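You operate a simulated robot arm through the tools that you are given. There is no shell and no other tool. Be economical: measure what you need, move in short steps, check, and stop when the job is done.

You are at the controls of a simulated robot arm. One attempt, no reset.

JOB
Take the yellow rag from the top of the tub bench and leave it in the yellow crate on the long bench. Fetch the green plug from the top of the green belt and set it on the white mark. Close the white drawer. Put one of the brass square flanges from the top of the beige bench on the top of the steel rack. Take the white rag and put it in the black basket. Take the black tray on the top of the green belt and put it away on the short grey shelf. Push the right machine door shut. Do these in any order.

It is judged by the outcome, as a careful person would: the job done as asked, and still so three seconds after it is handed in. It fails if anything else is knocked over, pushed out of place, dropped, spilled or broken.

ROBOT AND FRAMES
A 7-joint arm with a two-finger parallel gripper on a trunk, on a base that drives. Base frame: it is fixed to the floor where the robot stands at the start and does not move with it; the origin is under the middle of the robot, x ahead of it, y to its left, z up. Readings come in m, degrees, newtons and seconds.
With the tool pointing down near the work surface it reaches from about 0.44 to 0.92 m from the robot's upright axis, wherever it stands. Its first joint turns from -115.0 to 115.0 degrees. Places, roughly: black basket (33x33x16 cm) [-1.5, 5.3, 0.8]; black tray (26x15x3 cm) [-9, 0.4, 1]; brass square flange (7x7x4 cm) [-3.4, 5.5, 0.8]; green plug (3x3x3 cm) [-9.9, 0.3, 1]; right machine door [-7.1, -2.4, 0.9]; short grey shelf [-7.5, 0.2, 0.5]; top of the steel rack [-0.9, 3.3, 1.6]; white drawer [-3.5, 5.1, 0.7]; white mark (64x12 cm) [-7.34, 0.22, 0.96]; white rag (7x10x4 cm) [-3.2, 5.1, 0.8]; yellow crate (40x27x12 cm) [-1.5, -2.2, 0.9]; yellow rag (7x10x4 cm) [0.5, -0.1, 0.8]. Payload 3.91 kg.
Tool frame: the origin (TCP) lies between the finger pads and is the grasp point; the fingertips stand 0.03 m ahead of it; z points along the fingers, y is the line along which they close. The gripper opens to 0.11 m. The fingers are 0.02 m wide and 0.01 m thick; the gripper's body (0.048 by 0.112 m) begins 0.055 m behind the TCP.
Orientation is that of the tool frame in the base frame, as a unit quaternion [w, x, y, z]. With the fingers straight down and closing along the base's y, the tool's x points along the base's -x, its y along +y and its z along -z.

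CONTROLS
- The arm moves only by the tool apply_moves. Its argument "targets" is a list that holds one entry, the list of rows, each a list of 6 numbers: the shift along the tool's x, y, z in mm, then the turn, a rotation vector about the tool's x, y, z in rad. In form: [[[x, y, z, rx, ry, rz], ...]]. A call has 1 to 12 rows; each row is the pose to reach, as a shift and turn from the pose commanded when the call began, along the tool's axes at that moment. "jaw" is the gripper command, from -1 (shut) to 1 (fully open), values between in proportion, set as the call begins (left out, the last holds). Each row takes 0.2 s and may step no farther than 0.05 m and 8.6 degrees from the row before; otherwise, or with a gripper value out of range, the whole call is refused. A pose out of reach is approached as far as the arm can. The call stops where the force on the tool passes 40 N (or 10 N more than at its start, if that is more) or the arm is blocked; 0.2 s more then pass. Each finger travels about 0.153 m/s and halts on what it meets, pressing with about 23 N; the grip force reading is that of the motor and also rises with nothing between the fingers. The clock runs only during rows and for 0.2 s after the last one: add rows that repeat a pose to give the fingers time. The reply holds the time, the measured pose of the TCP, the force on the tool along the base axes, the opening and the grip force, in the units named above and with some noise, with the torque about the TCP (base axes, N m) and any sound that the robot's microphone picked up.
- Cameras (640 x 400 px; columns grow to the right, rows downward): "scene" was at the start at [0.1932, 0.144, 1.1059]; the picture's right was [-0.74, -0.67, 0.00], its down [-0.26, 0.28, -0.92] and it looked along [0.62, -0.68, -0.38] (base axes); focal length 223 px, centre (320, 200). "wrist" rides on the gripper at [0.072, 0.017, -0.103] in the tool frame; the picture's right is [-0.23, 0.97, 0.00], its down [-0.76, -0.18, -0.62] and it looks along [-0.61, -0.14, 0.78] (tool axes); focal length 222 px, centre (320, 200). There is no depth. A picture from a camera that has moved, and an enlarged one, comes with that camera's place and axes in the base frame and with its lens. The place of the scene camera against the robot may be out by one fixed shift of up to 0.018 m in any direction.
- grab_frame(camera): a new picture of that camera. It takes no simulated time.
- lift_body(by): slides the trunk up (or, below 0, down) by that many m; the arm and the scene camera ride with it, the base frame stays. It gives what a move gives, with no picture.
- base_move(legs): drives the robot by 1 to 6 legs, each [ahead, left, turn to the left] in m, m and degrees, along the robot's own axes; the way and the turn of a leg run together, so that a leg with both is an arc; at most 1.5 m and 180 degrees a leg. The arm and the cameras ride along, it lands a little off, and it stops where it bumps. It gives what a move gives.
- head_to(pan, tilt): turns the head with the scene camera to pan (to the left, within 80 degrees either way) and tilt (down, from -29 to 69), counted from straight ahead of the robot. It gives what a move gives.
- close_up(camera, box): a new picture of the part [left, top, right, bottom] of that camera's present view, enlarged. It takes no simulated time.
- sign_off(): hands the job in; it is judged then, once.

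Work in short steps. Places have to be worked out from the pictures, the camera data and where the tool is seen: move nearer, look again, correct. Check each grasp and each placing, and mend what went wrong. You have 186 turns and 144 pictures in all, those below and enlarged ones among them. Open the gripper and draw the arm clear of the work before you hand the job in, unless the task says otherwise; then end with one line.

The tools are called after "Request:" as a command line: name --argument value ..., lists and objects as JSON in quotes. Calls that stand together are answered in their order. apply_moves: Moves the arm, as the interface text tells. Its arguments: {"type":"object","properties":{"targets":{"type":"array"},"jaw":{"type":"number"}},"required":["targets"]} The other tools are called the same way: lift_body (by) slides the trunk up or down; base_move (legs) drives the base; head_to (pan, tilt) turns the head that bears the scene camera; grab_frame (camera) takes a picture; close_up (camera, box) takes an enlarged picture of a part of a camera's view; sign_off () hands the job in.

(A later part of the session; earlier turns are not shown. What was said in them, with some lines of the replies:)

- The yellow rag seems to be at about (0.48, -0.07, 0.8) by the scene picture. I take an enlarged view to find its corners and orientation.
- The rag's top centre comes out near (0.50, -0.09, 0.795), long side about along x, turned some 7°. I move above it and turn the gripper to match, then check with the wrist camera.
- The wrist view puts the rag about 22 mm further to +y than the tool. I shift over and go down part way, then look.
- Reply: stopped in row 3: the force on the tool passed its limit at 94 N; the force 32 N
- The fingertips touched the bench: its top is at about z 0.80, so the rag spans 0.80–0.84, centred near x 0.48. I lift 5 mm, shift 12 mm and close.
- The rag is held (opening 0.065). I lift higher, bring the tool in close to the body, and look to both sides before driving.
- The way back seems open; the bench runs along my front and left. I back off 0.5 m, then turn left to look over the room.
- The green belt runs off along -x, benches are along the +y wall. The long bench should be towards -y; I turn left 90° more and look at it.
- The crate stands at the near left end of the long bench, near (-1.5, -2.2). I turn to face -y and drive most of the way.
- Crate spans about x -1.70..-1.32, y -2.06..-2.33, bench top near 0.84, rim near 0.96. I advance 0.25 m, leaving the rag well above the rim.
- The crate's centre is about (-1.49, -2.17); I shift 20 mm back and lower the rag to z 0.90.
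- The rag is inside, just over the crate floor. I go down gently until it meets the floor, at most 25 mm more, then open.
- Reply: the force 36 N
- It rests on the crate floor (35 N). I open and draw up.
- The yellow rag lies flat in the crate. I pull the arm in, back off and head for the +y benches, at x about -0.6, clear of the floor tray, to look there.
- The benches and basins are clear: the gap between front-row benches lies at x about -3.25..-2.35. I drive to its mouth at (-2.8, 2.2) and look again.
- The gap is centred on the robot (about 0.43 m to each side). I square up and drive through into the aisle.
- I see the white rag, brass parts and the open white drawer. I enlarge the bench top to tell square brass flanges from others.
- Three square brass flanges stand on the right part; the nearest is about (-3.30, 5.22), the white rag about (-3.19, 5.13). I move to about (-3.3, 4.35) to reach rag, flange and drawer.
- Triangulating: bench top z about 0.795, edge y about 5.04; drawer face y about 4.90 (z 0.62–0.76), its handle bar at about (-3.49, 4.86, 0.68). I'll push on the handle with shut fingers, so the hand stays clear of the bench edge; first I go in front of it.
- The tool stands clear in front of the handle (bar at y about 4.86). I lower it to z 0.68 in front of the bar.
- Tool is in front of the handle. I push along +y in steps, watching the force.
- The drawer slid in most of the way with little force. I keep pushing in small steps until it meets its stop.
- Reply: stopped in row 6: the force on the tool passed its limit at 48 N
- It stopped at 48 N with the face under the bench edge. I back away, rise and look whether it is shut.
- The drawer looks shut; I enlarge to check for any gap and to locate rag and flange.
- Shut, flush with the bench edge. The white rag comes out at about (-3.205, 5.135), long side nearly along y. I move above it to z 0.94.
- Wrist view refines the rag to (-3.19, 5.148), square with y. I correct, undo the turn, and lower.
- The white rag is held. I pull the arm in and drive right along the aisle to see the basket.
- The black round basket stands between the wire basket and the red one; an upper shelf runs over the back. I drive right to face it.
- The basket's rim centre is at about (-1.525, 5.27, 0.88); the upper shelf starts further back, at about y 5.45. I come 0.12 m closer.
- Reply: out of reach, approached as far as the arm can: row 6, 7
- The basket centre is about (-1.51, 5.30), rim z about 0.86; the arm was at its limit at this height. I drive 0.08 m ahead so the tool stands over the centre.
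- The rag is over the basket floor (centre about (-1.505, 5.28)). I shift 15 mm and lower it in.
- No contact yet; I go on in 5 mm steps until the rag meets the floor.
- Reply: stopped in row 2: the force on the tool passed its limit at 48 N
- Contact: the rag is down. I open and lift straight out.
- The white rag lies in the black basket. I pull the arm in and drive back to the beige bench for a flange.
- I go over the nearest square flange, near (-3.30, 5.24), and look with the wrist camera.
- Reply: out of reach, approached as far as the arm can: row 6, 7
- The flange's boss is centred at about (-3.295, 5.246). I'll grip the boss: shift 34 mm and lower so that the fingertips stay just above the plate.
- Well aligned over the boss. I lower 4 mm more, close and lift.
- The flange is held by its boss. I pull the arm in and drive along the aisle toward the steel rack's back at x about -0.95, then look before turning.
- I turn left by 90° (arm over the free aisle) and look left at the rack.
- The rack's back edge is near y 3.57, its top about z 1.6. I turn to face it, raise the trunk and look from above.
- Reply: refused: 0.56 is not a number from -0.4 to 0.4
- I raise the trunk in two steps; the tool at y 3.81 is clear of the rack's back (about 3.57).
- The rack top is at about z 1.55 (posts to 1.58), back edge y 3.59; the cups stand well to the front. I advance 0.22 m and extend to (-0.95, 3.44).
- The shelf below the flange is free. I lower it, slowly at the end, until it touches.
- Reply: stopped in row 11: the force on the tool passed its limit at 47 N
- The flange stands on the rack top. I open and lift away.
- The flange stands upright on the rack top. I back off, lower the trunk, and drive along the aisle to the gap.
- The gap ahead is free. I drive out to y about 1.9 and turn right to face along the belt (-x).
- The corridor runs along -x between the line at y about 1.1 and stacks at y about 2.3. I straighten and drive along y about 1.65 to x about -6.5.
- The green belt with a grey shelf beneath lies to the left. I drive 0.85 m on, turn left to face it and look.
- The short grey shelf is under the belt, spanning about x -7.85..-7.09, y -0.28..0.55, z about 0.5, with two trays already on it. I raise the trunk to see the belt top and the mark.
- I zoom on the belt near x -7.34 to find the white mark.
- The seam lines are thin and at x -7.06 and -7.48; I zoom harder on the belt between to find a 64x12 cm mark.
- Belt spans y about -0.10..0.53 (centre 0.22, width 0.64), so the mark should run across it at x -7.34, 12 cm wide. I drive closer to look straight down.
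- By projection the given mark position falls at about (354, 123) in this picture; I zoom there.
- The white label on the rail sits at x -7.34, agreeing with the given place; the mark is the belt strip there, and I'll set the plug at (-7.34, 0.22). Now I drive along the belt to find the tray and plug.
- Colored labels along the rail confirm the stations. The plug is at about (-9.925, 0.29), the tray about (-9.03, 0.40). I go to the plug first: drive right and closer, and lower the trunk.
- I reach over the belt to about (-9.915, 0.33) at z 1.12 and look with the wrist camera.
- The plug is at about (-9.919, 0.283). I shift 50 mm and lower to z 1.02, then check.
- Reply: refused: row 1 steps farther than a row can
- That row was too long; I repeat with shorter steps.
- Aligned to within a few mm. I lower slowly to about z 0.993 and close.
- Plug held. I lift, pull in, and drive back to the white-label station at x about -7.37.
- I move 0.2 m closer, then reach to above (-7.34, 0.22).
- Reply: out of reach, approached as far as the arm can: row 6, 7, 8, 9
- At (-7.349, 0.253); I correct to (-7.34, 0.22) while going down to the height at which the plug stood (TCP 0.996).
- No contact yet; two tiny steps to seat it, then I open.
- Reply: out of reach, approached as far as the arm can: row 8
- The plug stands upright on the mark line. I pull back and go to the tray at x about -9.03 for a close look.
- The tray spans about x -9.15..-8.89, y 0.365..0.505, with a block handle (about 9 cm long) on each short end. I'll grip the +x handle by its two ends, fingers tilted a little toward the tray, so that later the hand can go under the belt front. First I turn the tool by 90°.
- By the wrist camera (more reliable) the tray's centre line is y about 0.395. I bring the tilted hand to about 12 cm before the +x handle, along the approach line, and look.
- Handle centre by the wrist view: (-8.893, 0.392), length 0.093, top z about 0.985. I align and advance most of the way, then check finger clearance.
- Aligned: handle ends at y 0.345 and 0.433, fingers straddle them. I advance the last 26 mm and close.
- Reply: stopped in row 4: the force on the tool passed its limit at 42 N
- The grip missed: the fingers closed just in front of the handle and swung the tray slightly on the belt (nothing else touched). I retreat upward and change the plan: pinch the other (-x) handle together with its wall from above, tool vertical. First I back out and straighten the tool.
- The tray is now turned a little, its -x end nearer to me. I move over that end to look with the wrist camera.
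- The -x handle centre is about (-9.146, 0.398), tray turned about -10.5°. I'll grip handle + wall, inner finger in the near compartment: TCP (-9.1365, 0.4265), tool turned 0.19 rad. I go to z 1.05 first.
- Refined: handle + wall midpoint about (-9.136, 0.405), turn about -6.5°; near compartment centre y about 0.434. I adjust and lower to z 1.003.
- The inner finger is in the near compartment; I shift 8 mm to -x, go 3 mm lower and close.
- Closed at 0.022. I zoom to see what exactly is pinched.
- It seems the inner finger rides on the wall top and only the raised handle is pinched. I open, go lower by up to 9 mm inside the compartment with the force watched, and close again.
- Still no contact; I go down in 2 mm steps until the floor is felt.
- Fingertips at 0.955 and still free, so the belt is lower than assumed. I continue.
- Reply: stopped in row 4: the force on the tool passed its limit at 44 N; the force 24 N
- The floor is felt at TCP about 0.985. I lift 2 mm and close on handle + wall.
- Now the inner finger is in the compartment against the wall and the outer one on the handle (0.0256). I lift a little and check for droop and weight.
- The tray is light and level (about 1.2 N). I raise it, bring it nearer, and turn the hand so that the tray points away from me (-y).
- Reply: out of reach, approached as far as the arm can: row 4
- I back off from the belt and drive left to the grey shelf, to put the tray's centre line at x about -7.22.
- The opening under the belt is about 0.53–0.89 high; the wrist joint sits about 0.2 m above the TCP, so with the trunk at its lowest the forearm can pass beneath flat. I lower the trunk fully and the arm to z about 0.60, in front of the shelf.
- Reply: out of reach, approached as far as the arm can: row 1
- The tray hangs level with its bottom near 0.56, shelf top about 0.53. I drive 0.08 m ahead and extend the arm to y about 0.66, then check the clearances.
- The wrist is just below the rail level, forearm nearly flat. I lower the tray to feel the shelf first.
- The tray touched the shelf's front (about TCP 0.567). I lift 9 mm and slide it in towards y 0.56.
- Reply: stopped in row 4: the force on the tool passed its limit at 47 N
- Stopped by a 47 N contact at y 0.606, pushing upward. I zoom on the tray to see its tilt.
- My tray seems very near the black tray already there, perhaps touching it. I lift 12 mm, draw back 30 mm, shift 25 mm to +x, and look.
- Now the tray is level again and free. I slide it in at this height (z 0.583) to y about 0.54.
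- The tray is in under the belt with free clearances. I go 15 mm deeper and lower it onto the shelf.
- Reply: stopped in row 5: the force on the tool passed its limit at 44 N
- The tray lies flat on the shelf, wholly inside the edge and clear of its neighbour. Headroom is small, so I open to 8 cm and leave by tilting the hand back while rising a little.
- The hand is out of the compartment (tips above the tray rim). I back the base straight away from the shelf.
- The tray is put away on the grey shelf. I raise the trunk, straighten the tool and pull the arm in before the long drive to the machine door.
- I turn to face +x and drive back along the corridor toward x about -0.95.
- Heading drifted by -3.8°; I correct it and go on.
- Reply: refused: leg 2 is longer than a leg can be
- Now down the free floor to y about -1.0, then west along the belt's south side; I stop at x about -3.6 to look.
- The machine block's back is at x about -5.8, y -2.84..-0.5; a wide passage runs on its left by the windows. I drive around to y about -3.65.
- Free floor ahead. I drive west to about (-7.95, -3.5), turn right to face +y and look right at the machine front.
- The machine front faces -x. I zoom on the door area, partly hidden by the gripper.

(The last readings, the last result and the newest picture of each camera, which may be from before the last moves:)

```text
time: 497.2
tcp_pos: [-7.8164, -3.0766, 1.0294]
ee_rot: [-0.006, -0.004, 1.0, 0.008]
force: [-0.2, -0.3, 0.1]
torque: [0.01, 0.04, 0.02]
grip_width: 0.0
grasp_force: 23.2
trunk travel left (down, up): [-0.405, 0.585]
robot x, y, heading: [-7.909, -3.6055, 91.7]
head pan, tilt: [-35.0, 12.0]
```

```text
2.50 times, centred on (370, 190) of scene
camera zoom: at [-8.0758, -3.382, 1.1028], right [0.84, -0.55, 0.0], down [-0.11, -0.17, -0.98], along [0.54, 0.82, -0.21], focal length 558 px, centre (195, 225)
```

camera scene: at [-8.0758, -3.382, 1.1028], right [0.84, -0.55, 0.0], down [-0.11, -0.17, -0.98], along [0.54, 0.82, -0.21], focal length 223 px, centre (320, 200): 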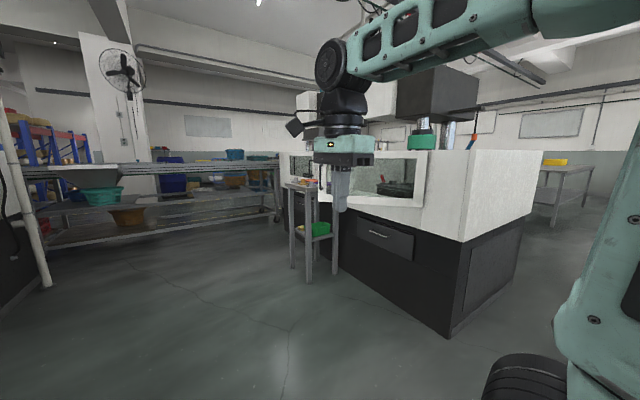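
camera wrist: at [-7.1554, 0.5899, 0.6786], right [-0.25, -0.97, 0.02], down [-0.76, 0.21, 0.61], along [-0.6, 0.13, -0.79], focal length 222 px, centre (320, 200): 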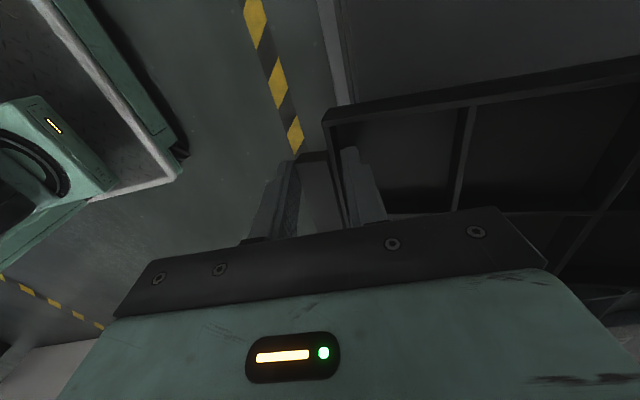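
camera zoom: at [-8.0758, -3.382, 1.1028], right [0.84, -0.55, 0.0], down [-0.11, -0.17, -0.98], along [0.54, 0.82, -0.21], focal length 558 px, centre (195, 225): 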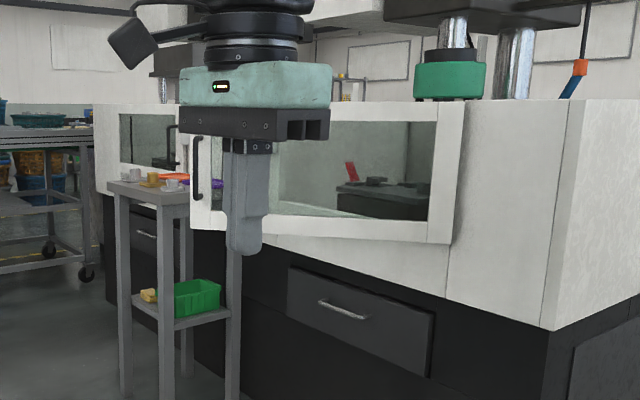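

The door is hinged at its south edge (about (-6.8, -2.6)), about 0.68 wide, open some 35°, free edge with handle near (-7.17, -2.02); a stool stands just beyond it. I turn to face +x and sidestep to y about -2.35.

Request:
base_move --legs '[[0, 0, -91.7], [0, 1.25, 0]]'

Request:
head_to --pan 15 --tilt 12

Request:
grab_frame --camera "scene"

```text
time: 507.4
tcp_pos: [-7.4302, -2.4147, 1.0306]
ee_rot: [0.0, 0.702, 0.713, 0.009]
force: [-0.1, -0.1, -0.2]
torque: [-0.02, 0.02, -0.03]
grip_width: 0.0001
grasp_force: 22.8
trunk travel left (down, up): [-0.405, 0.585]
robot x, y, heading: [-7.957, -2.3315, 2.2]
head pan, tilt: [-35.0, 12.0]
```

```text
time: 508.6
tcp_pos: [-7.4295, -2.4144, 1.0297]
ee_rot: [0.0, 0.702, 0.713, 0.009]
force: [0.2, 0.3, 0.0]
torque: [0.01, 0.01, -0.03]
grip_width: 0.0
grasp_force: 22.7
trunk travel left (down, up): [-0.405, 0.585]
robot x, y, heading: [-7.9557, -2.3254, 2.0]
head pan, tilt: [15.0, 12.0]
```

```text
21 pictures are left
camera scene: at [-7.7442, -2.0829, 1.1028], right [0.29, -0.96, 0.0], down [-0.2, -0.06, -0.98], along [0.94, 0.29, -0.21], focal length 223 px, centre (320, 200)
```

scene: 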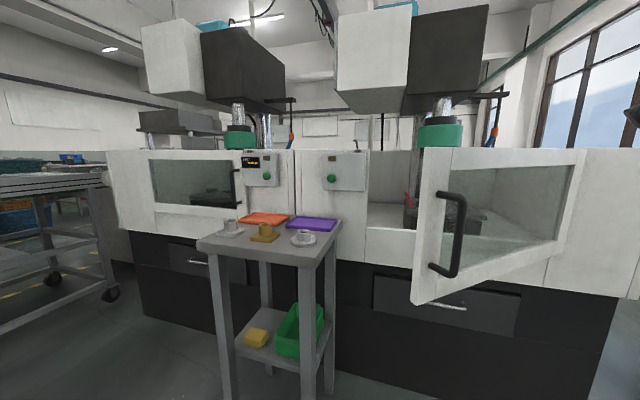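

The door is open about 43°: free edge near (-7.24, -2.15), hinge near (-6.68, -2.75), handle near the free edge. I tilt the shut gripper forward (60°), lower it and line it up at y about -2.32, clear of the handle.

Request:
apply_moves --targets '[[[13, -5, 24, -0.149, 0, 0], [26, -10, 48, -0.298, 0, 0], [39, -10, 72, -0.447, 0, 0], [52, -10, 96, -0.596, 0, 0], [65, -10, 120, -0.745, 0, 0], [78, -10, 145, -0.894, 0, 0], [90, -10, 170, -1.043, 0, 0], [90, -10, 170, -1.043, 0, 0]]]'

Request:
base_move --legs '[[0.12, 0, -2]]'

Request:
grab_frame --camera "scene"

```text
time: 510.4
tcp_pos: [-7.3933, -2.3334, 0.8808]
ee_rot: [0.279, 0.64, 0.653, 0.293]
force: [0.3, 0.4, 0.0]
torque: [-0.01, -0.04, 0.03]
grip_width: 0.0001
grasp_force: 23.3
out of reach, approached as far as the arm can: row 2, 3, 4, 5, 6, 7, 8
trunk travel left (down, up): [-0.405, 0.585]
robot x, y, heading: [-7.958, -2.3282, 2.2]
head pan, tilt: [15.0, 12.0]
```

```text
time: 511.7
tcp_pos: [-7.272, -2.3484, 0.881]
ee_rot: [0.283, 0.651, 0.642, 0.289]
force: [-0.3, -0.7, -0.8]
torque: [0.0, 0.01, -0.04]
grip_width: 0.0001
grasp_force: 23.0
trunk travel left (down, up): [-0.405, 0.585]
robot x, y, heading: [-7.8337, -2.3281, 0.2]
head pan, tilt: [15.0, 12.0]
```

```text
20 pictures are left
camera scene: at [-7.614, -2.0881, 1.1028], right [0.26, -0.97, 0.0], down [-0.2, -0.05, -0.98], along [0.94, 0.26, -0.21], focal length 223 px, centre (320, 200)
```

scene: 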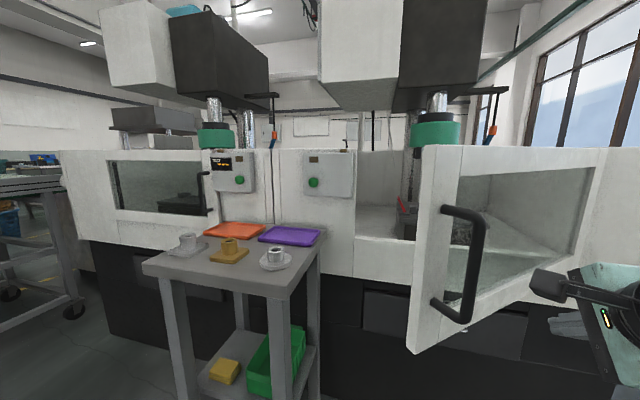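

The wrist camera sits on the free-edge side and would touch the door first, so I turn the hand 90° about its own axis to bring the camera beneath it.

Request:
apply_moves --targets '[[[0, 0, 0, 0, 0, -0.131], [0, 0, 0, 0, 0, -0.262], [0, 0, 0, 0, 0, -0.393], [0, 0, 0, 0, 0, -0.524], [0, 0, 0, 0, 0, -0.655], [0, 0, 0, 0, 0, -0.786], [0, 0, 0, 0, 0, -0.917], [0, 0, 0, 0, 0, -1.048], [0, 0, 0, 0, 0, -1.179], [0, 0, 0, 0, 0, -1.31], [0, 0, 0, 0, 0, -1.441], [0, 0, 0, 0, 0, -1.571]]]'

Request:
grab_frame --camera "scene"

```text
time: 514.3
tcp_pos: [-7.2709, -2.3488, 0.881]
ee_rot: [0.406, 0.006, 0.914, 0.002]
force: [0.4, 0.8, 0.3]
torque: [0.0, -0.01, 0.0]
grip_width: 0.0
grasp_force: 23.2
trunk travel left (down, up): [-0.405, 0.585]
robot x, y, heading: [-7.8351, -2.3283, 0.3]
head pan, tilt: [15.0, 12.0]
```

```text
19 pictures are left
camera scene: at [-7.614, -2.0881, 1.1028], right [0.26, -0.97, 0.0], down [-0.2, -0.05, -0.98], along [0.94, 0.26, -0.21], focal length 223 px, centre (320, 200)
```

scene: 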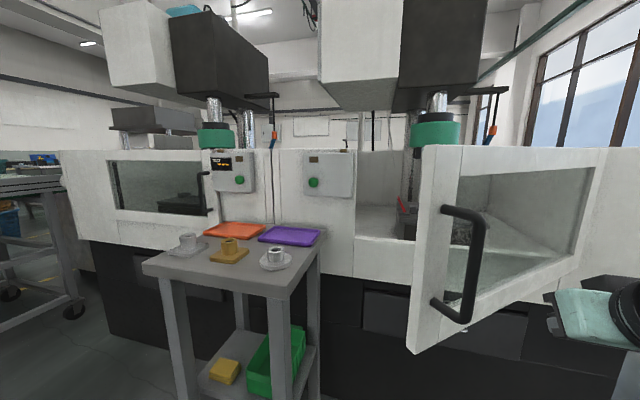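

The camera is now below the hand. I shift 6 cm to -y (away from the handle) and push along +x, watching the force.

Request:
apply_moves --targets '[[[0, -30, 0, 0, 0, 0], [0, -60, 0, 0, 0, 0], [-20, -60, 22, 0, 0, 0], [-40, -60, 45, 0, 0, 0], [-60, -60, 67, 0, 0, 0], [-80, -60, 89, 0, 0, 0], [-100, -60, 111, 0, 0, 0], [-120, -60, 134, 0, 0, 0], [-141, -60, 156, 0, 0, 0], [-161, -60, 178, 0, 0, 0], [-181, -60, 201, 0, 0, 0], [-201, -60, 223, 0, 0, 0]]]'

Request:
grab_frame --camera "scene"

```text
time: 516.9
tcp_pos: [-6.9737, -2.4129, 0.8796]
ee_rot: [0.405, 0.007, 0.914, 0.003]
force: [-0.4, 0.3, -0.2]
torque: [0.02, -0.01, 0.01]
grip_width: 0.0
grasp_force: 22.4
out of reach, approached as far as the arm can: row 1, 2
trunk travel left (down, up): [-0.405, 0.585]
robot x, y, heading: [-7.8352, -2.3219, 0.2]
head pan, tilt: [15.0, 12.0]
```

```text
18 pictures are left
camera scene: at [-7.614, -2.0881, 1.1028], right [0.26, -0.97, 0.0], down [-0.2, -0.05, -0.98], along [0.94, 0.26, -0.21], focal length 223 px, centre (320, 200)
```

scene: 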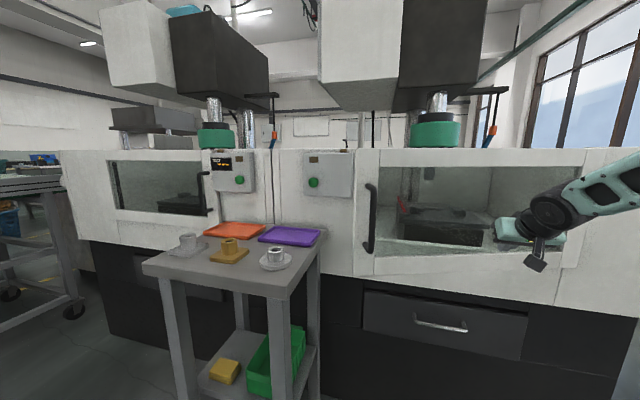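

The door followed and is almost shut. I push on until it stops.

Request:
apply_moves --targets '[[[-10, 0, 11, 0, 0, 0], [-20, 0, 22, 0, 0, 0], [-30, 0, 33, 0, 0, 0], [-40, 0, 45, 0, 0, 0], [-50, 0, 56, 0, 0, 0]]]'

Request:
close_up --camera "scene" --box '[340, 130, 620, 320]'

```text
time: 518.1
tcp_pos: [-6.8956, -2.4127, 0.8793]
ee_rot: [0.406, 0.007, 0.914, 0.003]
force: [-0.3, 0.2, 0.0]
torque: [-0.01, 0.0, 0.03]
grip_width: 0.0
grasp_force: 23.1
trunk travel left (down, up): [-0.405, 0.585]
robot x, y, heading: [-7.8301, -2.3263, -0.1]
head pan, tilt: [15.0, 12.0]
```

```text
2.11 times, centred on (480, 225) of scene
camera zoom: at [-7.614, -2.0881, 1.1028], right [0.26, -0.97, 0.0], down [-0.2, -0.05, -0.98], along [0.94, 0.26, -0.21], focal length 470 px, centre (-17, 147)
```

zoom: 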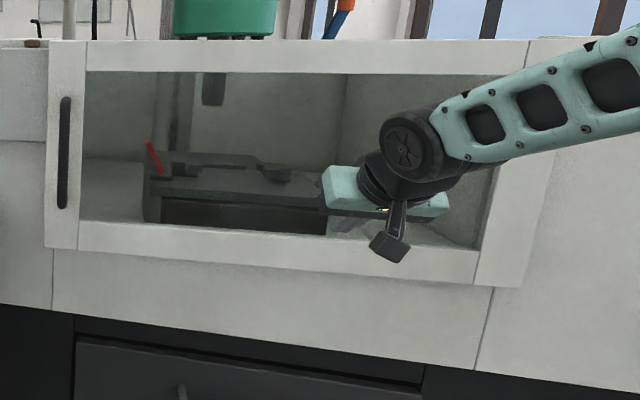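

No resistance yet; I push a bit further, in small steps.

Request:
apply_moves --targets '[[[-7, 0, 7, 0, 0, 0], [-13, 0, 15, 0, 0, 0], [-20, 0, 22, 0, 0, 0], [-27, 0, 30, 0, 0, 0], [-33, 0, 37, 0, 0, 0], [-40, 0, 45, 0, 0, 0], [-47, 0, 52, 0, 0, 0], [-54, 0, 60, 0, 0, 0]]]'

Request:
close_up --camera "scene" --box '[340, 130, 620, 320]'

```text
time: 518.9
tcp_pos: [-6.8722, -2.4115, 0.8787]
ee_rot: [0.4, 0.006, 0.916, 0.004]
force: [-20.7, 0.0, 8.1]
torque: [0.12, 0.05, -0.02]
grip_width: 0.0004
grasp_force: 23.1
trunk travel left (down, up): [-0.405, 0.585]
robot x, y, heading: [-7.8332, -2.3237, 0.1]
head pan, tilt: [15.0, 12.0]
stopped in row 4: the force on the tool passed its limit at 59 N (the readings are from after the stop); the commanded pose is now the measured one
```

```text
2.11 times, centred on (480, 225) of scene
camera zoom: at [-7.6155, -2.0882, 1.1032], right [0.26, -0.97, 0.0], down [-0.2, -0.05, -0.98], along [0.94, 0.26, -0.21], focal length 470 px, centre (-17, 147)
```

zoom: 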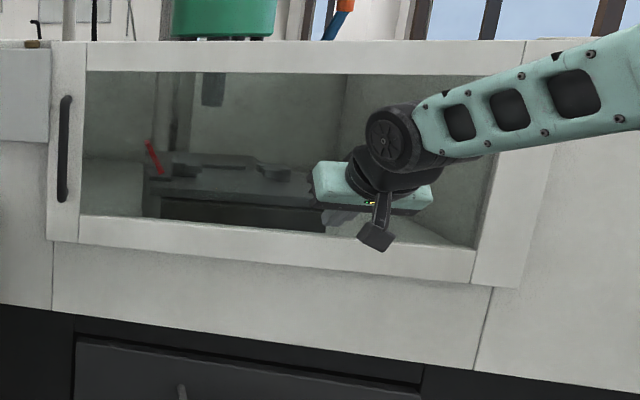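

A hard stop at 59 N: the door is shut. I draw back along -x and check it stays.

Request:
apply_moves --targets '[[[30, 0, -33, 0, 0, 0], [60, 0, -67, 0, 0, 0], [90, 0, -100, 0, 0, 0], [120, 0, -134, 0, 0, 0], [150, 0, -167, 0, 0, 0], [180, 0, -200, 0, 0, 0], [210, 0, -234, 0, 0, 0]]]'

Request:
close_up --camera "scene" --box '[320, 130, 640, 320]'

```text
time: 520.5
tcp_pos: [-7.1875, -2.41, 0.8838]
ee_rot: [0.399, 0.009, 0.917, 0.003]
force: [0.2, 1.1, -0.1]
torque: [-0.04, 0.04, -0.08]
grip_width: 0.0002
grasp_force: 23.1
trunk travel left (down, up): [-0.405, 0.585]
robot x, y, heading: [-7.8357, -2.3261, 0.1]
head pan, tilt: [15.0, 12.0]
```

```text
2.00 times, centred on (480, 225) of scene
camera zoom: at [-7.614, -2.0879, 1.1026], right [0.26, -0.97, 0.0], down [-0.2, -0.05, -0.98], along [0.94, 0.25, -0.21], focal length 446 px, centre (0, 150)
```

zoom: 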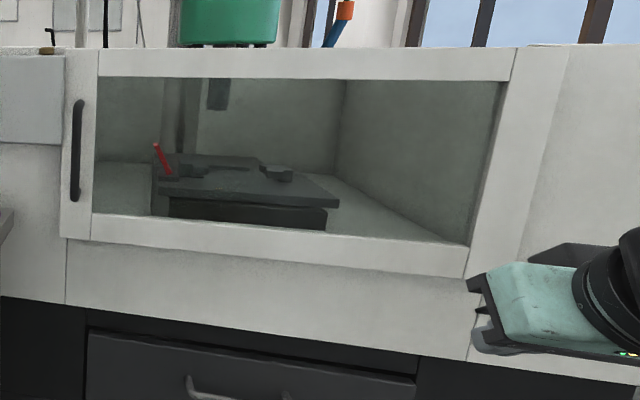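

The door is shut and flush, and stays so. I open the gripper and draw the arm a bit further back before handing in.

Request:
apply_moves --targets '[[[10, 0, -30, 0, 0, 0], [20, 0, -60, 0, 0, 0], [20, 0, -60, 0, 0, 0]]]' --jaw 1

Request:
grab_frame --camera "scene"

```text
time: 521.3
tcp_pos: [-7.2427, -2.4107, 0.9109]
ee_rot: [0.4, 0.009, 0.917, 0.002]
force: [0.6, 0.5, 0.2]
torque: [-0.06, 0.0, 0.01]
grip_width: 0.11
grasp_force: 0.0
out of reach, approached as far as the arm can: row 2
trunk travel left (down, up): [-0.405, 0.585]
robot x, y, heading: [-7.8353, -2.3256, 0.0]
head pan, tilt: [15.0, 12.0]
```

```text
14 pictures are left
camera scene: at [-7.6142, -2.0882, 1.1028], right [0.26, -0.97, 0.0], down [-0.2, -0.05, -0.98], along [0.94, 0.26, -0.21], focal length 223 px, centre (320, 200)
```

scene: 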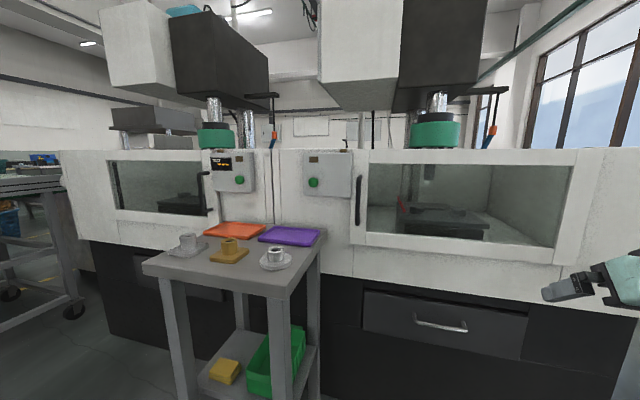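

All seven tasks are done, the stool is untouched, the gripper is open and the arm is clear. I hand the job in.

Request:
sign_off

```text
The job is handed in.
```

All seven tasks are done and the job is handed in. One guess: I never saw the white mark painted on the belt, so I set the plug at its given position, in line with the white label on the rail.
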